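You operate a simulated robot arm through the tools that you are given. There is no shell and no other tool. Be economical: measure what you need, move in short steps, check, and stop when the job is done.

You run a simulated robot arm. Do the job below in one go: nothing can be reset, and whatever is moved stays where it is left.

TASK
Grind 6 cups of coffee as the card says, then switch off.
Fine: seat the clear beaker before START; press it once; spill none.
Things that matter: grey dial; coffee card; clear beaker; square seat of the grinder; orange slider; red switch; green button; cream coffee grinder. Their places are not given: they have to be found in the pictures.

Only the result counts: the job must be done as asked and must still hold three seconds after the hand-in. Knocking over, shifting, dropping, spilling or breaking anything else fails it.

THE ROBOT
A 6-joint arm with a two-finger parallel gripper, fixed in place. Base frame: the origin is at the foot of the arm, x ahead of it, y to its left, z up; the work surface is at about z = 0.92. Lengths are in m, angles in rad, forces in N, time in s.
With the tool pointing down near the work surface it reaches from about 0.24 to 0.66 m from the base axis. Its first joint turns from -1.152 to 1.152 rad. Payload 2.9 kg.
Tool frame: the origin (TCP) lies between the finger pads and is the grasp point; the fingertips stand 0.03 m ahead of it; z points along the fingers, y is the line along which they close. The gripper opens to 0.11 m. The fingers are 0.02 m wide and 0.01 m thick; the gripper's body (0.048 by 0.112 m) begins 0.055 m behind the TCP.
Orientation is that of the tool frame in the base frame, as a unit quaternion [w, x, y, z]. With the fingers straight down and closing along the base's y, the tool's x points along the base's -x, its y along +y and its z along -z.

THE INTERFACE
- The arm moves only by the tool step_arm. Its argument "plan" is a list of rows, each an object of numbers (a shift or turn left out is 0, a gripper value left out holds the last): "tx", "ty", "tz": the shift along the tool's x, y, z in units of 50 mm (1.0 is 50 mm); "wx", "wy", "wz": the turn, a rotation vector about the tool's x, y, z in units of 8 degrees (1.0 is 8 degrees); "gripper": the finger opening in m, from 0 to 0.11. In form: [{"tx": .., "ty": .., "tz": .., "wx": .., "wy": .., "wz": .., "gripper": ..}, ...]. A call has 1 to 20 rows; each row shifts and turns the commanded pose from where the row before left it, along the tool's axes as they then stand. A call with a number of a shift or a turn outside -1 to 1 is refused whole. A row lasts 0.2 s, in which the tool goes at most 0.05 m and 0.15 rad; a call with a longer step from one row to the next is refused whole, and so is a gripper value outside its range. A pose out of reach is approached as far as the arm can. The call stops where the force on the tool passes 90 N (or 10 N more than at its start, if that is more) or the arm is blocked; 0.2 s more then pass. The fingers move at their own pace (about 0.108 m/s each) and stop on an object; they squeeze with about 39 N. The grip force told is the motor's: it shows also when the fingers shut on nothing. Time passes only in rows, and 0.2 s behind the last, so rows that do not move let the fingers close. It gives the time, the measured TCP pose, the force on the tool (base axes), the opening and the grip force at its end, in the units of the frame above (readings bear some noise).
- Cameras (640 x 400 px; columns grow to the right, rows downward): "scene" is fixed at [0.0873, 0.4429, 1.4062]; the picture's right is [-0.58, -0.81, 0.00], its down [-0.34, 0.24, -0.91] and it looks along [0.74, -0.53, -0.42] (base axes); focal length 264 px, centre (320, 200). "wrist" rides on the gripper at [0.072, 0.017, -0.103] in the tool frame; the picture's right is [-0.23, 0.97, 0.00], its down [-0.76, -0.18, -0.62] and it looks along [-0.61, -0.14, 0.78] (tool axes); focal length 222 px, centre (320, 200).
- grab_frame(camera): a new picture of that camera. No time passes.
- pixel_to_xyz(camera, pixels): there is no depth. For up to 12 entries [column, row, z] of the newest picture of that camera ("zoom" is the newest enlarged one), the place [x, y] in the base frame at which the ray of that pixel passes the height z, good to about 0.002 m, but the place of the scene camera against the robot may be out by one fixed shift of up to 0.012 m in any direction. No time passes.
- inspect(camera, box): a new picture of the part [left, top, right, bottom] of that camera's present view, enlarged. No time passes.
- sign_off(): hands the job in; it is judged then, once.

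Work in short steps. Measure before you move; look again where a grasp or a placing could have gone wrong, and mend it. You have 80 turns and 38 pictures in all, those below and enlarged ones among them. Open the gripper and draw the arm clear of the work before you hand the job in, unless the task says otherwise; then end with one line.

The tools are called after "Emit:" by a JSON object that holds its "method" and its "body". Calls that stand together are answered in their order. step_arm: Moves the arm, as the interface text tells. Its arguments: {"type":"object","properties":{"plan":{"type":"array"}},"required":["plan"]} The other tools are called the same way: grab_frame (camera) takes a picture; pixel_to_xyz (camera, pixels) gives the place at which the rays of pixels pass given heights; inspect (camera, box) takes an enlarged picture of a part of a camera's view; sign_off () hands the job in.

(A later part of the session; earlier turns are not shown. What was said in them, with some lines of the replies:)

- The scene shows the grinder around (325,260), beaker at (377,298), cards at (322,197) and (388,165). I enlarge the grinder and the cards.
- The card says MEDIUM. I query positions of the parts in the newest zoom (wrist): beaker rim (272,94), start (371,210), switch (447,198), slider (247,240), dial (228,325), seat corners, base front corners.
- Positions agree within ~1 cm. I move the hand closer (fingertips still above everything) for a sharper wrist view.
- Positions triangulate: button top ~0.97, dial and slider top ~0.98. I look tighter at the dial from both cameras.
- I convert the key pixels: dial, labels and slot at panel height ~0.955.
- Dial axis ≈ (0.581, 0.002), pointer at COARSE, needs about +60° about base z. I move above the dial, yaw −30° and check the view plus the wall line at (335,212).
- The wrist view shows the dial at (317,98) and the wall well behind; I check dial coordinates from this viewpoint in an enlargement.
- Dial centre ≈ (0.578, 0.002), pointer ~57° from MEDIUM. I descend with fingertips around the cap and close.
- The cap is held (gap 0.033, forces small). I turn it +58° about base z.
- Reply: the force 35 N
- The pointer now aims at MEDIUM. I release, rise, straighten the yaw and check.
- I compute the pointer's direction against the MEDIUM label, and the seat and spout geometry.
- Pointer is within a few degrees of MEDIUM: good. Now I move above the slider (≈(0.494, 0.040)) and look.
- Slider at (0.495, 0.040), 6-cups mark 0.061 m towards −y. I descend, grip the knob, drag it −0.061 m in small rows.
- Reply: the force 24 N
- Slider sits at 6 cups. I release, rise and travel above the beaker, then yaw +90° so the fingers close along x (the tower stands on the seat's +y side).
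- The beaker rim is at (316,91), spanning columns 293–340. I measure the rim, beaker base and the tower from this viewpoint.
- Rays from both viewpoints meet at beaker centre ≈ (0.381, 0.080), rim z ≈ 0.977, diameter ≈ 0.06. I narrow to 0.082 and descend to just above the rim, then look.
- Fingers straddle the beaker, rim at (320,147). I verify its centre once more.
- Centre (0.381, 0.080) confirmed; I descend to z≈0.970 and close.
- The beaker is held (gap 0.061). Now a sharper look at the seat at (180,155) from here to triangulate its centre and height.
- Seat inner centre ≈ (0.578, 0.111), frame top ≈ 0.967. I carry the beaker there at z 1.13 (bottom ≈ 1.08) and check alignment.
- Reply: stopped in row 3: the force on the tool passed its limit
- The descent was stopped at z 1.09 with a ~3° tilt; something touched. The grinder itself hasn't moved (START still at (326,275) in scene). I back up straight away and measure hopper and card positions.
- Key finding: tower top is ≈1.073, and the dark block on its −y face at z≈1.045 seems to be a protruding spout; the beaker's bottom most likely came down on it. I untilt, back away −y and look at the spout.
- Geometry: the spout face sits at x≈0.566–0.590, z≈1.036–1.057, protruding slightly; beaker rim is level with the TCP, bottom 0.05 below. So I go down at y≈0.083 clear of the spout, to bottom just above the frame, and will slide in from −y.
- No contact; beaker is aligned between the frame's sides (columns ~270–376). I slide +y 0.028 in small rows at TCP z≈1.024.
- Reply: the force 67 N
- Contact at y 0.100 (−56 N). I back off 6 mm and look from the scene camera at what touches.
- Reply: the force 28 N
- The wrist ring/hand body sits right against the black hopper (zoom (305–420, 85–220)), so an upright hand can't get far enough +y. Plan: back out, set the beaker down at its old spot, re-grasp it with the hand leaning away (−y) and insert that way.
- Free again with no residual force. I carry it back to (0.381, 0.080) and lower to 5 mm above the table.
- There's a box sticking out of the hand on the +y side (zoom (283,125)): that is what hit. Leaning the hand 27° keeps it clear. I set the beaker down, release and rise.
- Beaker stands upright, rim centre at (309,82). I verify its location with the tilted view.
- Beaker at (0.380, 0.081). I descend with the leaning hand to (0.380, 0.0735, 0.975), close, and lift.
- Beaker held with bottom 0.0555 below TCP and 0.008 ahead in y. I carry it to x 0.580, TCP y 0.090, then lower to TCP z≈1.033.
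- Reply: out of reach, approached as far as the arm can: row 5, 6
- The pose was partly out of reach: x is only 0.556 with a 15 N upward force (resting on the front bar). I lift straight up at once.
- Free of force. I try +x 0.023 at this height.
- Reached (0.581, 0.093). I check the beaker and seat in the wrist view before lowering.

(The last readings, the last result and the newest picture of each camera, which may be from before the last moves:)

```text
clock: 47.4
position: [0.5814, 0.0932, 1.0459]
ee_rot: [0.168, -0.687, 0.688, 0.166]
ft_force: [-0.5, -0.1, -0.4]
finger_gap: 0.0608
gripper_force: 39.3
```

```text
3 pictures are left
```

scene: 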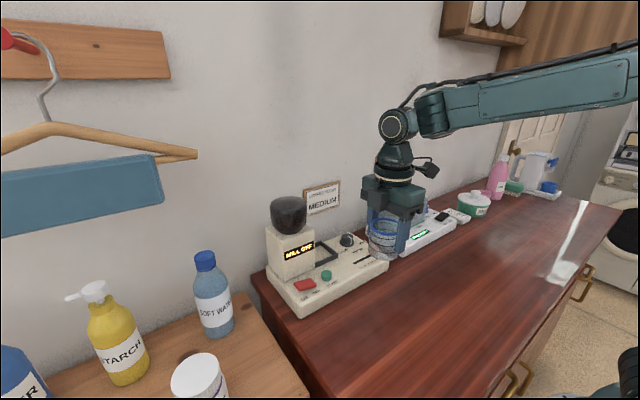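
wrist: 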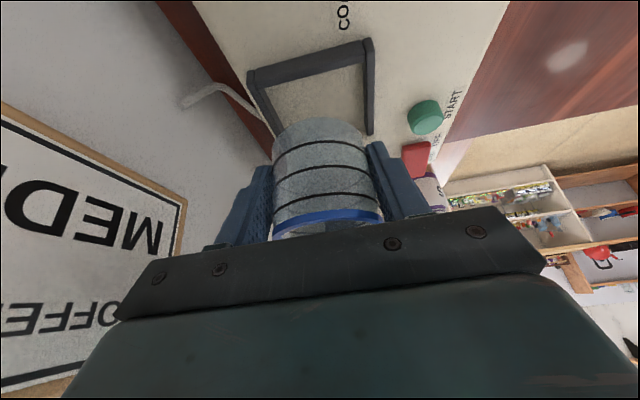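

Comparing with the projected geometry (rim's near edge at row ~213, expected 164), the beaker has been pushed ~0.02 up in the grip, so its bottom is level with the fingertips. I take it back to the table at this low height and re-grasp properly.

Emit:
{"method": "step_arm", "body": {"plan": [{"ty": 0.5}, {"ty": 0.7}, {"ty": 0.7}, {"ty": 0.7}, {"ty": 0.7}, {"ty": 0.7, "tx": 0.16, "tz": -0.083}, {"tx": 0.16, "tz": -0.083}, {"tx": 0.23, "tz": 0.444}, {"tx": 0.23, "tz": 0.444}, {"tx": 0.23, "tz": 0.444}, {}]}}

```text
clock: 49.8
position: [0.3803, 0.0766, 0.9674]
ee_rot: [0.168, -0.687, 0.688, 0.166]
ft_force: [-0.1, 0.6, -0.2]
finger_gap: 0.0608
gripper_force: 39.3
```

No contact yet at 0.967. I lower gently.

Emit:
{"method": "step_arm", "body": {"plan": [{"tx": 0.037, "tz": 0.071}, {"tx": 0.037, "tz": 0.071}, {}]}}

Emit:
{"method": "inspect", "body": {"camera": "scene", "box": [320, 240, 440, 330]}}

```text
clock: 50.6
position: [0.3797, 0.0757, 0.9619]
ee_rot: [-0.167, 0.688, -0.686, -0.166]
ft_force: [0.1, 0.9, -0.2]
finger_gap: 0.0608
gripper_force: 38.9
```

```text
4.44 times, centred on (380, 285) of scene
```

zoom: 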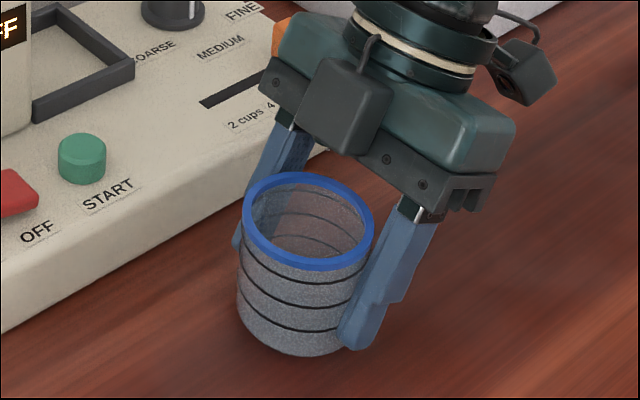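

The beaker looks upright with its base at about table level (bottom row 355 vs 353 originally). I lower in 2 mm steps watching the force.

Emit:
{"method": "step_arm", "body": {"plan": [{"tx": 0.0184, "tz": 0.0355}, {}]}}

Emit:
{"method": "step_arm", "body": {"plan": [{"tx": 0.0184, "tz": 0.0355}, {}]}}

```text
clock: 51.2
position: [0.3786, 0.0759, 0.9597]
ee_rot: [-0.167, 0.688, -0.687, -0.167]
ft_force: [-0.5, 0.3, -0.8]
finger_gap: 0.0606
gripper_force: 39.1
```

```text
clock: 51.8
position: [0.3809, 0.0758, 0.9583]
ee_rot: [0.167, -0.687, 0.687, 0.166]
ft_force: [0.6, 0.6, 0.1]
finger_gap: 0.0611
gripper_force: 39.1
```

Emit:
{"method": "step_arm", "body": {"plan": [{"tx": 0.0184, "tz": 0.0355}, {}]}}

Emit:
{"method": "step_arm", "body": {"plan": [{"tx": 0.0184, "tz": 0.0355}, {}]}}

```text
clock: 52.4
position: [0.3813, 0.0764, 0.9567]
ee_rot: [-0.168, 0.687, -0.687, -0.166]
ft_force: [-3.4, -4.7, 17.5]
finger_gap: 0.0608
gripper_force: 38.9
```

```text
clock: 53.0
position: [0.3809, 0.0763, 0.9545]
ee_rot: [-0.168, 0.688, -0.687, -0.165]
ft_force: [1.0, -1.1, 25.4]
finger_gap: 0.0607
gripper_force: 39.0
```

Table contact at TCP 0.957. I open, rise straight 0.019 with the fingers still astride, and close again.

Emit:
{"method": "step_arm", "body": {"plan": [{"gripper": 0.078}, {}, {}, {"tx": -0.094, "tz": -0.182}, {"tx": -0.094, "tz": -0.182}, {}, {"gripper": 0.04}, {}, {}]}}

```text
clock: 55.0
position: [0.3802, 0.0764, 0.9746]
ee_rot: [-0.167, 0.688, -0.687, -0.166]
ft_force: [-0.6, -1.6, 4.1]
finger_gap: 0.0604
gripper_force: 38.5
```

Re-gripped: bottom 0.0546 below TCP. I lift to z≈1.045 and carry low along +x to x 0.580 at y 0.076.

Emit:
{"method": "step_arm", "body": {"plan": [{"tx": -0.2, "tz": -0.4}, {"tx": -0.22, "tz": -0.42}, {"tx": -0.23, "tz": -0.42}, {"ty": -0.5}, {"ty": -0.7}, {"ty": -0.7}, {"ty": -0.7}, {"ty": -0.7}, {"ty": -0.5}, {"ty": -0.2}, {}]}}

```text
clock: 57.4
position: [0.5794, 0.0756, 1.0437]
ee_rot: [0.167, -0.687, 0.688, 0.166]
ft_force: [-0.2, -0.2, -0.6]
finger_gap: 0.0605
gripper_force: 39.4
```

Clear. I lower to bottom ≈0.977 and slide +y in small rows to TCP y≈0.103.

Emit:
{"method": "step_arm", "body": {"plan": [{"tx": 0.055, "tz": 0.107}, {"tx": 0.055, "tz": 0.107}, {}, {"tx": -0.096, "tz": 0.05}, {"tx": -0.096, "tz": 0.05}, {"tx": -0.096, "tz": 0.05}, {}]}}

```text
clock: 59.0
position: [0.5786, 0.0922, 1.0322]
ee_rot: [-0.167, 0.687, -0.687, -0.166]
ft_force: [0.2, -4.4, 12.7]
finger_gap: 0.0606
gripper_force: 38.8
```

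Light bar contact (12.7 N up): the frame top is nearer 0.978. I raise 4 mm and finish the slide.

Emit:
{"method": "step_arm", "body": {"plan": [{"tx": -0.037, "tz": -0.071}, {}, {"tx": -0.096, "tz": 0.05}, {"tx": -0.096, "tz": 0.05}, {}]}}

```text
clock: 60.2
position: [0.5795, 0.0992, 1.0348]
ee_rot: [0.166, -0.686, 0.689, 0.165]
ft_force: [-7.4, -32.8, 1.9]
finger_gap: 0.0606
gripper_force: 39.3
```

Blocked at beaker edge y≈0.137 (spout/rim contact). The beaker should now be just inside the −y bar; I lower gently 6 mm and read forces.

Emit:
{"method": "step_arm", "body": {"plan": [{"tx": 0.025, "tz": 0.027}, {"tx": 0.018, "tz": 0.035}, {"tx": 0.018, "tz": 0.035}, {}]}}

```text
clock: 61.2
position: [0.581, 0.1017, 1.0337]
ee_rot: [-0.169, 0.688, -0.686, -0.165]
ft_force: [-7.1, -21.8, 20.0]
finger_gap: 0.0605
gripper_force: 39.2
```

Still sitting on something at ~0.979 with −y push. I spend one picture on an enlarged wrist view.

Emit:
{"method": "inspect", "body": {"camera": "wrist", "box": [220, 60, 430, 240]}}

```text
2.22 times, centred on (325, 150) of wrist
```

zoom: 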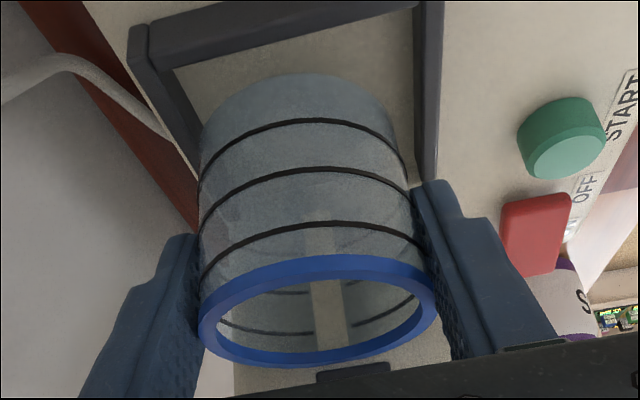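

Very useful: the beaker is centred in x between the side bars (200–405 vs 188–414) and past the −y bar. I convert edge pixels to check y margins.

Emit:
{"method": "pixel_to_xyz", "body": {"camera": "zoom", "pixels": [[300, 74, 0.96], [300, 74, 0.97], [300, 74, 0.98], [300, 37, 0.965], [300, 37, 0.975], [355, 372, 1.03], [355, 372, 1.05], [320, 258, 1.03], [325, 350, 1.03], [325, 220, 0.96], [330, 350, 1.04], [417, 185, 0.965]]}}

```text
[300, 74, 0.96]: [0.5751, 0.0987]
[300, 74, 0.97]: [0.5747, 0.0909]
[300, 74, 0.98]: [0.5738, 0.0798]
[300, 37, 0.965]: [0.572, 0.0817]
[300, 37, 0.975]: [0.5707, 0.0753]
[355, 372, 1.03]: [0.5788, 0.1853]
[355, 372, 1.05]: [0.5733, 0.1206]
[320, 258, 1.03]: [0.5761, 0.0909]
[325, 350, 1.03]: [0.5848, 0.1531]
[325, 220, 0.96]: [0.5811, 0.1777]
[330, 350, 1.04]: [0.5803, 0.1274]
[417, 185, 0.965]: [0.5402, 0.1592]
```

Rim ≈1.035 is below the spout and the bottom edge is right at the bar's inner edge; the y push and friction come from pressing on the tower face. I ease back 3 mm in y and see if the force drops.

Emit:
{"method": "step_arm", "body": {"plan": [{"tx": 0.053, "tz": -0.028}, {}, {}]}}

```text
clock: 62.0
position: [0.5799, 0.1013, 1.0325]
ee_rot: [-0.17, 0.689, -0.685, -0.166]
ft_force: [-2.5, -0.9, 23.8]
finger_gap: 0.0603
gripper_force: 38.9
```

Now fy≈0 but 24 N upward: it is resting on something. Probing tells whether it is inside the frame: I move −y 6 mm and read whether the bar blocks it.

Emit:
{"method": "step_arm", "body": {"plan": [{"tx": 0.053, "tz": -0.028}, {"tx": 0.053, "tz": -0.028}, {}]}}

```text
clock: 62.8
position: [0.5799, 0.0958, 1.0319]
ee_rot: [-0.17, 0.688, -0.686, -0.165]
ft_force: [-1.9, 9.2, 24.7]
finger_gap: 0.0602
gripper_force: 38.7
```

It slid 5.5 mm freely, so it is still on top of the frame. Contacts so far all say the frame's top is ≈0.978, so I re-evaluate the side-bar inner edges and the beaker's bottom edges at that height.

Emit:
{"method": "pixel_to_xyz", "body": {"camera": "zoom", "pixels": [[175, 68, 0.978], [195, 150, 0.978], [413, 12, 0.978], [414, 100, 0.978], [417, 185, 0.978], [202, 130, 0.979], [407, 150, 0.979], [300, 37, 0.978], [300, 74, 0.979], [130, 30, 0.978], [443, 5, 0.978], [206, 225, 0.978]]}}

```text
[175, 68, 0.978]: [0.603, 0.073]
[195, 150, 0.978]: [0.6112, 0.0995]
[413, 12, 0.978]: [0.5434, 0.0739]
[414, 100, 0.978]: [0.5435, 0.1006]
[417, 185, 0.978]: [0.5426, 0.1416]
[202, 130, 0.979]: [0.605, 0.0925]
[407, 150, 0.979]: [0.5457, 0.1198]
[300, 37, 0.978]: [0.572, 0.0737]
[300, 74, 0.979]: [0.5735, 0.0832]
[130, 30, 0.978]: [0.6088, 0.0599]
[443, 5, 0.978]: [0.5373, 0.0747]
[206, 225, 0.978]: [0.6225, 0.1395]
```

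The window for dropping in is narrow (beaker centre ≈(0.5755, 0.107)), and grip friction is holding it up. I centre it (TCP y≈0.0985), unload vertically, then ease the fingers open a few mm so the beaker slides down, guided by them.

Emit:
{"method": "step_arm", "body": {"plan": [{"tx": -0.053, "tz": 0.028}, {"tx": -0.018, "tz": -0.036}, {}]}}

```text
clock: 63.6
position: [0.579, 0.095, 1.0316]
ee_rot: [0.167, -0.686, 0.689, 0.165]
ft_force: [1.8, -3.7, 13.3]
finger_gap: 0.06
gripper_force: 39.1
```

Emit:
{"method": "step_arm", "body": {"plan": [{"tx": -0.037, "tz": -0.071}, {"tx": -0.045, "tz": 0.023}, {}]}}

```text
clock: 64.4
position: [0.5803, 0.1, 1.0372]
ee_rot: [0.167, -0.687, 0.687, 0.167]
ft_force: [-0.4, 0.6, -0.8]
finger_gap: 0.06
gripper_force: 39.1
```

Free of load at (0.580, 0.100, 1.037). I lower 4 mm to light contact and ease the fingers open to 0.066.

Emit:
{"method": "step_arm", "body": {"plan": [{"tx": 0.037, "tz": 0.071}, {}, {"gripper": 0.063}, {"gripper": 0.066}, {}, {}]}}

```text
clock: 65.8
position: [0.5803, 0.0995, 1.0317]
ee_rot: [-0.167, 0.687, -0.687, -0.166]
ft_force: [-0.5, 0.6, 0.3]
finger_gap: 0.0663
gripper_force: 0.5
```

Fingers are loose around the beaker. To verify and press it home, I open, rise until the tips are above the rim, set the gap to 0.055 so both tips would land on the rim, then press down lightly.

Emit:
{"method": "step_arm", "body": {"plan": [{"gripper": 0.078}, {}, {"tx": -0.2, "tz": -0.4}, {"tx": -0.2, "tz": -0.4}, {"gripper": 0.055}, {}, {}]}}

```text
clock: 67.4
position: [0.5795, 0.1, 1.0773]
ee_rot: [-0.169, 0.687, -0.687, -0.165]
ft_force: [-0.8, 0.4, -0.8]
finger_gap: 0.0549
gripper_force: 0.2
```

Emit:
{"method": "step_arm", "body": {"plan": [{"tx": -0.053, "tz": 0.028}, {"tx": 0.037, "tz": 0.071}, {"tx": 0.037, "tz": 0.071}, {"tx": 0.037, "tz": 0.071}, {"tx": 0.037, "tz": 0.071}, {}]}}

```text
clock: 68.8
position: [0.5789, 0.1027, 1.0612]
ee_rot: [0.167, -0.687, 0.687, 0.166]
ft_force: [0.3, -0.1, 1.0]
finger_gap: 0.0548
gripper_force: 0.1
```

No contact at tip z≈1.030, so the rim is already below that. I continue down in 3 mm steps.

Emit:
{"method": "step_arm", "body": {"plan": [{"tx": 0.028, "tz": 0.053}, {"tx": 0.028, "tz": 0.053}, {"tx": 0.028, "tz": 0.053}, {}]}}

Emit:
{"method": "step_arm", "body": {"plan": [{"tx": 0.028, "tz": 0.053}, {}]}}

Emit:
{"method": "step_arm", "body": {"plan": [{"tx": 0.028, "tz": 0.053}, {}]}}

```text
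clock: 69.8
position: [0.5787, 0.1029, 1.0584]
ee_rot: [-0.171, 0.688, -0.686, -0.163]
ft_force: [-4.6, -1.9, 43.0]
finger_gap: 0.0571
gripper_force: 1.8
```

```text
clock: 70.4
position: [0.5798, 0.1023, 1.0578]
ee_rot: [-0.174, 0.689, -0.686, -0.16]
ft_force: [-4.9, -2.0, 56.5]
finger_gap: 0.0573
gripper_force: 1.9
```

```text
clock: 71.0
position: [0.5794, 0.1023, 1.059]
ee_rot: [-0.175, 0.69, -0.684, -0.159]
ft_force: [-6.5, -0.7, 65.4]
finger_gap: 0.0572
gripper_force: 1.9
```

Firm rim contact at tip z≈1.027 (it settled ~5–8 mm after release). I stop pressing, re-grip the beaker without vertical load and probe ±y to feel whether the frame holds it.

Emit:
{"method": "step_arm", "body": {"plan": [{"tx": -0.12, "tz": -0.24}, {"tx": -0.1, "tz": -0.18, "gripper": 0.078}, {}, {}, {"tx": 0.21, "tz": 0.4}, {"tx": 0.21, "tz": 0.4}, {"tx": 0.04, "tz": 0.08}, {}]}}

```text
clock: 72.8
position: [0.5781, 0.1015, 1.0211]
ee_rot: [-0.167, 0.688, -0.687, -0.166]
ft_force: [0.5, 1.0, 0.2]
finger_gap: 0.078
gripper_force: 0.0
```

Emit:
{"method": "step_arm", "body": {"plan": [{"gripper": 0.04}, {}, {}, {}]}}

Emit:
{"method": "step_arm", "body": {"plan": [{"tx": 0.053, "tz": -0.028}, {"tx": 0.053, "tz": -0.028}, {}]}}

Emit:
{"method": "step_arm", "body": {"plan": [{"tx": 0.053, "tz": -0.028}, {}]}}

```text
clock: 73.8
position: [0.5795, 0.1016, 1.021]
ee_rot: [-0.169, 0.688, -0.687, -0.164]
ft_force: [1.5, 0.2, 14.7]
finger_gap: 0.0607
gripper_force: 38.9
```

```text
clock: 74.6
position: [0.5787, 0.0958, 1.0224]
ee_rot: [-0.17, 0.688, -0.686, -0.166]
ft_force: [-1.0, 8.5, 24.5]
finger_gap: 0.0604
gripper_force: 38.9
```

```text
clock: 75.2
position: [0.5792, 0.0941, 1.0213]
ee_rot: [-0.172, 0.688, -0.686, -0.165]
ft_force: [2.3, 17.8, 24.1]
finger_gap: 0.0603
gripper_force: 39.6
```

Emit:
{"method": "step_arm", "body": {"plan": [{"tx": 0.053, "tz": -0.028}, {}]}}

Emit:
{"method": "step_arm", "body": {"plan": [{"tx": 0.053, "tz": -0.028}, {}]}}

```text
clock: 75.8
position: [0.5791, 0.093, 1.0217]
ee_rot: [-0.171, 0.687, -0.686, -0.167]
ft_force: [3.6, 24.9, 16.8]
finger_gap: 0.0602
gripper_force: 39.2
```

```text
clock: 76.4
position: [0.5793, 0.0904, 1.0211]
ee_rot: [-0.171, 0.687, -0.686, -0.167]
ft_force: [2.7, 26.8, 10.5]
finger_gap: 0.0603
gripper_force: 38.8
```

−y force climbs to ~27 N and the grip slips: the beaker is blocked by the −y bar, i.e. inside the frame. I nudge it back +y to centre and check the other side.

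Emit:
{"method": "step_arm", "body": {"plan": [{"tx": -0.053, "tz": 0.028}, {"tx": -0.053, "tz": 0.028}, {}]}}

Emit:
{"method": "step_arm", "body": {"plan": [{"gripper": 0.078}, {}, {}]}}

Emit:
{"method": "inspect", "body": {"camera": "wrist", "box": [220, 60, 430, 240]}}

```text
clock: 77.2
position: [0.5791, 0.0906, 1.0209]
ee_rot: [0.166, -0.685, 0.689, 0.165]
ft_force: [-0.7, -3.3, 8.7]
finger_gap: 0.06
gripper_force: 38.7
```

```text
clock: 78.0
position: [0.5789, 0.0929, 1.0215]
ee_rot: [0.167, -0.687, 0.687, 0.167]
ft_force: [-0.7, 0.0, -0.3]
finger_gap: 0.0782
gripper_force: 0.5
```

```text
2.22 times, centred on (325, 150) of wrist
```

zoom: 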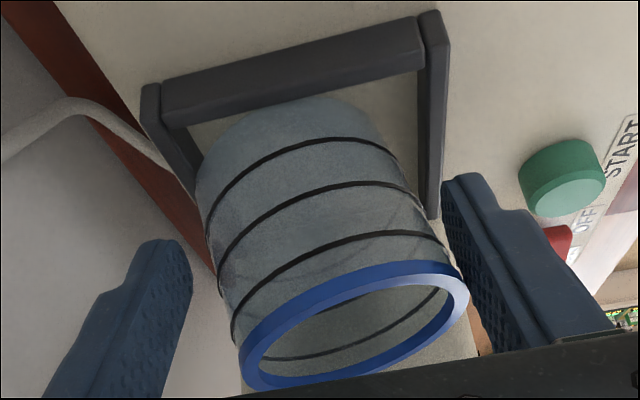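

The picture shows the beaker leaning to −x (rim centre (355,325) vs bottom (290,170)): its +x bottom edge is propped on the +x bar. It needs to go a few mm −x. I measure the frame again from this picture.

Emit:
{"method": "pixel_to_xyz", "body": {"camera": "zoom", "pixels": [[419, 70, 0.97], [418, 205, 0.97], [447, 15, 0.97], [142, 90, 0.97], [160, 85, 0.97], [165, 122, 0.97], [165, 80, 0.97], [188, 125, 0.96], [200, 155, 0.96], [425, 70, 0.97], [420, 40, 0.97], [297, 97, 0.965]]}}

```text
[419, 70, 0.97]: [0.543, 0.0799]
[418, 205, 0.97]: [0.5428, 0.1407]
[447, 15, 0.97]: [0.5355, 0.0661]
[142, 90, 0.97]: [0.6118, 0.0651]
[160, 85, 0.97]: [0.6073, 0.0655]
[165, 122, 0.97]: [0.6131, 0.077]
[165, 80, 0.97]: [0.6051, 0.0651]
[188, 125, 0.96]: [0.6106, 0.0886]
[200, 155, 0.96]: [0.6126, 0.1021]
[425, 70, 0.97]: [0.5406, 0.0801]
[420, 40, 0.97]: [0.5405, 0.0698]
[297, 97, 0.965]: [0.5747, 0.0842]
```

Frame inner span at its top ≈ x 0.5425–0.605, y 0.079–0.141, so the centre is (0.574, 0.110); I was 5 mm too far +x. I shift the open hand to x 0.574, y 0.100 and close, which straightens and centres the beaker.

Emit:
{"method": "step_arm", "body": {"plan": [{"gripper": 0.08}, {"ty": 0.1, "tx": -0.124, "tz": 0.064}, {}, {}]}}

Emit:
{"method": "step_arm", "body": {"plan": [{"gripper": 0.04}, {}, {}, {}]}}

```text
clock: 79.0
position: [0.575, 0.0999, 1.0208]
ee_rot: [0.167, -0.687, 0.687, 0.166]
ft_force: [-0.3, -1.0, -0.2]
finger_gap: 0.0799
gripper_force: 0.1
```

```text
clock: 80.0
position: [0.5751, 0.1009, 1.0216]
ee_rot: [-0.167, 0.687, -0.687, -0.167]
ft_force: [0.5, 0.2, -1.1]
finger_gap: 0.0602
gripper_force: 38.6
```

No reaction force now — a good sign. I lower gently in 3 mm steps while holding it.

Emit:
{"method": "step_arm", "body": {"plan": [{"tx": 0.028, "tz": 0.053}, {}]}}

Emit:
{"method": "step_arm", "body": {"plan": [{"tx": 0.028, "tz": 0.053}, {}]}}

```text
clock: 80.6
position: [0.5751, 0.1002, 1.0176]
ee_rot: [-0.167, 0.688, -0.687, -0.166]
ft_force: [-0.1, 0.0, 0.1]
finger_gap: 0.0601
gripper_force: 39.2
```

```text
clock: 81.2
position: [0.5755, 0.1004, 1.0152]
ee_rot: [0.168, -0.687, 0.687, 0.166]
ft_force: [-0.3, 0.5, -0.1]
finger_gap: 0.0599
gripper_force: 39.1
```

Going down freely into the seat. One more step, then release and verify rim height by pressing as before.

Emit:
{"method": "step_arm", "body": {"plan": [{"tx": 0.028, "tz": 0.053}, {}]}}

Emit:
{"method": "step_arm", "body": {"plan": [{"gripper": 0.063}, {"gripper": 0.07}, {"gripper": 0.078}, {}, {"tx": -0.2, "tz": -0.4}, {"tx": -0.2, "tz": -0.4}, {"tx": -0.03, "tz": -0.06, "gripper": 0.055}, {}, {"tx": -0.053, "tz": 0.028}, {"tx": 0.08, "tz": 0.16}, {}]}}

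```text
clock: 81.8
position: [0.5752, 0.0997, 1.0134]
ee_rot: [-0.168, 0.687, -0.687, -0.165]
ft_force: [-3.0, -0.1, 8.4]
finger_gap: 0.0604
gripper_force: 38.6
```

```text
clock: 84.2
position: [0.5749, 0.1024, 1.0567]
ee_rot: [-0.173, 0.688, -0.686, -0.162]
ft_force: [-2.1, -4.3, 41.1]
finger_gap: 0.0543
gripper_force: 0.0
```

Rim now at ≈1.026 → bottom ≈0.968, about 1 cm below the frame top (0.978) and unloaded while lowering: consistent with seated. I confirm by gripping again and probing sideways in x.

Emit:
{"method": "step_arm", "body": {"plan": [{"tx": -0.11, "tz": -0.22}, {"gripper": 0.08}, {"tx": 0.053, "tz": -0.028}, {"tx": 0.2, "tz": 0.4}, {"tx": 0.2, "tz": 0.4}, {}, {"gripper": 0.04}, {}, {}, {}]}}

Emit:
{"method": "step_arm", "body": {"plan": [{"ty": -0.05}, {"ty": -0.05}, {}]}}

Emit:
{"method": "step_arm", "body": {"plan": [{"ty": 0.05}, {"ty": 0.05}, {"ty": 0.05}, {"ty": 0.05}, {}]}}

```text
clock: 86.4
position: [0.5749, 0.0988, 1.0189]
ee_rot: [0.168, -0.687, 0.687, 0.166]
ft_force: [0.2, 0.6, -0.1]
finger_gap: 0.0607
gripper_force: 38.9
```

```text
clock: 87.2
position: [0.5787, 0.1009, 1.0177]
ee_rot: [-0.167, 0.688, -0.686, -0.167]
ft_force: [-11.5, 0.7, 1.9]
finger_gap: 0.0606
gripper_force: 39.2
```

```text
clock: 88.4
position: [0.571, 0.0994, 1.0204]
ee_rot: [0.169, -0.686, 0.688, 0.165]
ft_force: [19.7, -1.2, -1.2]
finger_gap: 0.0606
gripper_force: 38.6
```

Both sides block without vertical load (+x at 0.578, −x at 0.572): the beaker is confined inside the frame, seated. I recentre, release, rise, back out −y; and read START's position off the last picture.

Emit:
{"method": "pixel_to_xyz", "body": {"camera": "zoom", "pixels": [[567, 192, 0.98], [567, 192, 0.985], [560, 245, 0.98], [567, 192, 0.975]]}}

Emit:
{"method": "step_arm", "body": {"plan": [{"ty": -0.06}, {}, {"gripper": 0.066}, {"gripper": 0.078}, {}, {"tx": -0.17, "tz": -0.33}, {"tx": -0.17, "tz": -0.33}, {"tx": -0.17, "tz": -0.33}, {"tx": 0.53, "tz": -0.27}, {"tx": 0.53, "tz": -0.27}, {}]}}

```text
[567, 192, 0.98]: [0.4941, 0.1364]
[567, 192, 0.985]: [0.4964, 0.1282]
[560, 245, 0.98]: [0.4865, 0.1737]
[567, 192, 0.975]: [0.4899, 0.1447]
```

```text
clock: 90.8
position: [0.5706, 0.0422, 1.0733]
ee_rot: [-0.168, 0.687, -0.687, -0.165]
ft_force: [0.0, -0.7, 0.1]
finger_gap: 0.0782
gripper_force: 0.0
```

START ≈ (0.490, 0.140). For the buttons I need the hand leaning to −x (box away from the tower): move out, untilt, rise, yaw back to 0, then lean.

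Emit:
{"method": "step_arm", "body": {"plan": [{"ty": 0.7}, {"ty": 0.7}, {"ty": 0.7}, {"ty": 0.7}, {"wy": 0.85}, {"wy": 0.85}, {"wy": 0.85}, {"wy": 0.85}, {"tz": -0.7}, {"tz": -0.7}, {}]}}

Emit:
{"method": "step_arm", "body": {"plan": [{"wz": 0.9375, "gripper": 0.0}, {"wz": 0.9375}, {"wz": 0.9375}, {"wz": 0.9375}, {"wz": 0.9375}, {"wz": 0.9375}, {"wz": 0.9375}, {"wz": 0.9375}, {"wz": 0.9375}, {"wz": 0.9375}, {"wz": 0.9375}, {"wz": 0.9375}, {"wy": -0.85}, {"wy": -0.85}, {"wy": -0.85}, {"wy": -0.85}, {}]}}

```text
clock: 93.2
position: [0.4331, 0.039, 1.1451]
ee_rot: [0.001, -0.707, 0.707, 0.0]
ft_force: [-0.1, -0.2, 0.4]
finger_gap: 0.0777
gripper_force: 0.0
```

```text
clock: 96.8
position: [0.4321, 0.0408, 1.1447]
ee_rot: [0.237, 0.002, 0.972, 0.0]
ft_force: [-0.1, -0.1, -0.7]
finger_gap: 0.0
gripper_force: 38.2
```

Hand leans to −x as wanted. I check how close the soft-water bottle is to the switch before moving there.

Emit:
{"method": "pixel_to_xyz", "body": {"camera": "scene", "pixels": [[216, 335, 0.9], [216, 335, 0.92], [205, 255, 1.05], [205, 255, 1.08], [233, 325, 0.92], [230, 290, 1.0]]}}

Emit:
{"method": "step_arm", "body": {"plan": [{"ty": 0.89}, {"ty": 0.89}, {"ty": 0.89}, {"ty": 0.89}, {}]}}

```text
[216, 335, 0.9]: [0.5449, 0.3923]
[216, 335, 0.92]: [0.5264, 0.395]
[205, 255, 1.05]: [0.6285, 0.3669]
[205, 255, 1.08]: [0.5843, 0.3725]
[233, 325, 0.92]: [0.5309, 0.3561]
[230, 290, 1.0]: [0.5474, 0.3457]
```

```text
clock: 98.0
position: [0.43, 0.215, 1.1452]
ee_rot: [0.236, 0.001, 0.972, 0.001]
ft_force: [-0.4, -0.5, 0.0]
finger_gap: 0.0
gripper_force: 37.6
```

The bottle is far (y>0.345). I go to just above the ON end (x 0.491 contact, y 0.218).

Emit:
{"method": "step_arm", "body": {"plan": [{"tx": 0.03, "tz": 0.66, "ty": 0.06}, {"tx": 0.03, "tz": 0.66}, {"tx": 0.03, "tz": 0.66}, {"tx": 0.02, "tz": 0.66}, {}]}}

```text
clock: 99.2
position: [0.4896, 0.2217, 1.0242]
ee_rot: [0.236, 0.001, 0.972, 0.0]
ft_force: [-0.2, 0.0, 1.0]
finger_gap: 0.0001
gripper_force: 38.3
```

Emit:
{"method": "step_arm", "body": {"plan": [{"ty": -0.07, "tx": 0.053, "tz": -0.028}, {"tx": 0.037, "tz": 0.071}, {"tx": 0.037, "tz": 0.071}, {}]}}

Emit:
{"method": "step_arm", "body": {"plan": [{"tx": 0.028, "tz": 0.053}, {}]}}

Emit:
{"method": "step_arm", "body": {"plan": [{"tx": 0.028, "tz": 0.053}, {}]}}

```text
clock: 100.2
position: [0.4856, 0.2176, 1.0181]
ee_rot: [0.236, 0.001, 0.972, 0.0]
ft_force: [0.7, 1.6, 0.7]
finger_gap: 0.0
gripper_force: 37.7
```

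```text
clock: 100.8
position: [0.485, 0.2173, 1.0143]
ee_rot: [0.236, 0.0, 0.972, 0.001]
ft_force: [-0.1, 0.1, 0.7]
finger_gap: 0.0
gripper_force: 38.4
```

```text
clock: 101.4
position: [0.4842, 0.2191, 1.0126]
ee_rot: [0.236, -0.001, 0.972, 0.001]
ft_force: [-1.9, 3.2, 5.7]
finger_gap: 0.0
gripper_force: 37.7
```

Contact begins at TCP 1.0126 (5.7 N). I press on in small steps until the rocker clearly bottoms.

Emit:
{"method": "step_arm", "body": {"plan": [{"tx": 0.028, "tz": 0.053}, {}]}}

Emit:
{"method": "step_arm", "body": {"plan": [{"tx": 0.028, "tz": 0.053}, {}]}}

Emit:
{"method": "step_arm", "body": {"plan": [{"tx": 0.019, "tz": 0.035}, {}]}}

```text
clock: 102.0
position: [0.4851, 0.2207, 1.0108]
ee_rot: [0.239, -0.001, 0.971, 0.002]
ft_force: [-10.7, 9.9, 26.5]
finger_gap: 0.0
gripper_force: 37.7
```

```text
clock: 102.6
position: [0.4854, 0.2196, 1.01]
ee_rot: [0.243, 0.001, 0.97, 0.004]
ft_force: [-18.0, 9.0, 46.7]
finger_gap: 0.0
gripper_force: 38.1
```

```text
clock: 103.2
position: [0.4859, 0.2197, 1.0109]
ee_rot: [0.243, 0.001, 0.97, 0.005]
ft_force: [-20.9, 10.1, 56.5]
finger_gap: 0.0
gripper_force: 37.4
```

Firm stop at tip z≈0.979 with 56 N. To verify the rocker's state I rise and very lightly touch the OFF end (y≈0.190): if it stands higher, the switch is ON.

Emit:
{"method": "step_arm", "body": {"plan": [{"tx": -0.11, "tz": -0.21}, {"tx": -0.06, "tz": -0.11}, {"ty": -0.58}, {"tx": 0.046, "tz": 0.088}, {}]}}

Emit:
{"method": "step_arm", "body": {"plan": [{"tx": 0.014, "tz": 0.027}, {}]}}

```text
clock: 104.4
position: [0.4846, 0.1893, 1.0151]
ee_rot: [0.235, 0.001, 0.972, 0.001]
ft_force: [-0.3, -0.7, 0.8]
finger_gap: 0.0
gripper_force: 38.6
```

```text
clock: 105.0
position: [0.4853, 0.1903, 1.0139]
ee_rot: [0.236, 0.0, 0.972, 0.001]
ft_force: [0.1, 0.3, -0.2]
finger_gap: 0.0
gripper_force: 37.4
5 turns are left
```

With few turns left: the ON press bottomed firmly (56 N, reaction leaning +y as for a rocker tipped to ON). Now START: lift 9 mm, go to y 0.140, press once down to a firm stop, lift clear, then wait for the grind.

Emit:
{"method": "step_arm", "body": {"plan": [{"tx": -0.083, "tz": -0.16}, {"ty": -0.5, "tx": -0.05, "tz": 0.025}, {"ty": -0.5, "tx": -0.04, "tz": 0.02}, {}, {"tx": 0.046, "tz": 0.089}, {"tx": 0.046, "tz": 0.089}, {"tx": 0.037, "tz": 0.071}, {"tx": 0.037, "tz": 0.071}, {"tx": 0.028, "tz": 0.053}, {}]}}

Emit:
{"method": "step_arm", "body": {"plan": [{"tx": -0.1, "tz": -0.2}, {"tx": -0.1, "tz": -0.2}, {"tx": -0.1, "tz": -0.2}, {}, {}, {}, {}, {}, {}, {}, {}, {}, {}, {}, {}, {}, {}, {}, {}, {}]}}

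Emit:
{"method": "step_arm", "body": {"plan": [{}, {}, {}, {}, {}, {}, {}, {}, {}, {}, {}, {}, {}, {}, {}, {}, {}, {}, {}, {}]}}

Emit:
{"method": "step_arm", "body": {"plan": [{}, {}, {}, {}, {}, {}, {}, {}, {}, {}, {}, {}, {}, {}, {}, {}, {}, {}, {}, {}]}}

Emit:
{"method": "step_arm", "body": {"plan": [{}, {}, {}, {}, {}, {}, {}, {}, {}, {}, {}, {}, {}, {}, {}, {}, {}, {}, {}, {}]}}

Emit:
{"method": "step_arm", "body": {"plan": [{}, {}, {}, {}, {}, {}, {}, {}, {}, {}, {}, {}, {}, {}, {}, {}, {}, {}, {}, {}]}}

```text
clock: 107.2
position: [0.4908, 0.1382, 1.004]
ee_rot: [0.238, 0.0, 0.971, 0.001]
ft_force: [-3.9, 0.1, 18.5]
finger_gap: 0.0
gripper_force: 38.0
```

```text
clock: 111.4
position: [0.4897, 0.1378, 1.0364]
ee_rot: [0.236, 0.0, 0.972, 0.0]
ft_force: [0.7, 0.3, 0.2]
finger_gap: 0.0
gripper_force: 37.6
```

```text
clock: 115.6
position: [0.4907, 0.137, 1.037]
ee_rot: [0.235, 0.0, 0.972, 0.002]
ft_force: [0.3, -0.3, -0.8]
finger_gap: 0.0
gripper_force: 37.6
```

```text
clock: 119.8
position: [0.4908, 0.1384, 1.0353]
ee_rot: [0.236, 0.0, 0.972, 0.001]
ft_force: [0.3, 0.6, -0.8]
finger_gap: 0.0003
gripper_force: 37.9
```

```text
clock: 124.0
position: [0.49, 0.1389, 1.0363]
ee_rot: [0.236, 0.0, 0.972, 0.0]
ft_force: [-0.6, -0.3, 0.1]
finger_gap: 0.0001
gripper_force: 37.6
```

```text
clock: 128.2
position: [0.4899, 0.1385, 1.0364]
ee_rot: [0.235, 0.001, 0.972, 0.001]
ft_force: [-0.3, -0.2, -0.6]
finger_gap: 0.0
gripper_force: 38.0
4 turns are left
```

START went down with a button-like 18.5 N at tip z 0.973, and 21 s have passed. I wait another 8 s, then press the OFF end (y≈0.188) down to a firm stop.

Emit:
{"method": "step_arm", "body": {"plan": [{}, {}, {}, {}, {}, {}, {}, {}, {}, {}, {}, {}, {}, {}, {}, {}, {}, {}, {}, {}]}}

Emit:
{"method": "step_arm", "body": {"plan": [{}, {}, {}, {}, {}, {}, {}, {}, {}, {}, {}, {}, {}, {}, {}, {}, {}, {}, {}, {}]}}

Emit:
{"method": "step_arm", "body": {"plan": [{"ty": 0.5, "tx": 0.04, "tz": -0.02}, {"ty": 0.49, "tx": 0.05, "tz": -0.025}, {}, {"tx": 0.046, "tz": 0.089}, {"tx": 0.046, "tz": 0.089}, {"tx": 0.046, "tz": 0.089}, {"tx": 0.037, "tz": 0.071}, {"tx": 0.028, "tz": 0.053}, {}]}}

Emit:
{"method": "step_arm", "body": {"plan": [{"tx": 0.028, "tz": 0.053}, {}]}}

Emit:
{"method": "step_arm", "body": {"plan": [{"tx": 0.028, "tz": 0.053}, {}]}}

Emit:
{"method": "step_arm", "body": {"plan": [{"tx": 0.028, "tz": 0.053}, {}]}}

```text
clock: 132.4
position: [0.4891, 0.1382, 1.0371]
ee_rot: [0.236, 0.001, 0.972, 0.0]
ft_force: [-0.1, -0.6, 0.2]
finger_gap: 0.0
gripper_force: 37.5
```

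```text
clock: 136.6
position: [0.4895, 0.1388, 1.0366]
ee_rot: [0.236, 0.001, 0.972, 0.0]
ft_force: [0.0, 0.4, -0.4]
finger_gap: 0.0001
gripper_force: 37.4
```

```text
clock: 138.6
position: [0.4846, 0.1884, 1.0146]
ee_rot: [0.236, 0.0, 0.972, 0.001]
ft_force: [0.3, -0.5, 1.4]
finger_gap: 0.0
gripper_force: 37.6
```

```text
clock: 139.2
position: [0.4843, 0.1863, 1.0108]
ee_rot: [0.237, 0.001, 0.971, 0.001]
ft_force: [-3.8, -5.1, 7.9]
finger_gap: 0.0
gripper_force: 37.6
```

```text
clock: 139.8
position: [0.4843, 0.1883, 1.0127]
ee_rot: [0.239, 0.001, 0.971, 0.002]
ft_force: [-16.4, -16.6, 36.0]
finger_gap: 0.0
gripper_force: 37.3
```

```text
clock: 140.4
position: [0.4849, 0.1864, 1.0102]
ee_rot: [0.242, 0.003, 0.97, 0.002]
ft_force: [-17.0, -19.0, 49.3]
finger_gap: 0.0
gripper_force: 37.5
3 turns are left
```

The OFF end bottoms at 49 N with the reaction now leaning −y, the mirror of the ON press: the switch is OFF. I lift, draw back towards −x and up, and open the gripper.

Emit:
{"method": "step_arm", "body": {"plan": [{"tx": -0.15, "tz": -0.3}, {"tx": -0.3, "tz": -0.6}, {"tx": -0.35, "tz": -0.7}, {"tx": -0.35, "tz": -0.7}, {"tx": 0.6, "tz": -0.3}, {"tx": 0.6, "tz": -0.3}, {"gripper": 0.08}, {}, {}, {}]}}

```text
clock: 142.6
position: [0.415, 0.1871, 1.1308]
ee_rot: [0.236, 0.001, 0.972, 0.0]
ft_force: [-0.5, 0.6, 0.3]
finger_gap: 0.0798
gripper_force: 0.0
2 turns are left
```

The arm is clear and the gripper open, so I hand the job in.

Emit:
{"method": "sign_off", "body": {}}

```text
The job is handed in.
```

I set the dial to MEDIUM and the slider to 6 cups, put the beaker in the seat, switched on, pressed START once, waited about 29 s, and switched off. I had no pictures left after seating the beaker, so the seating, the START press and both switch presses were checked by force only, and I did not see the grind run or look for spilled coffee.
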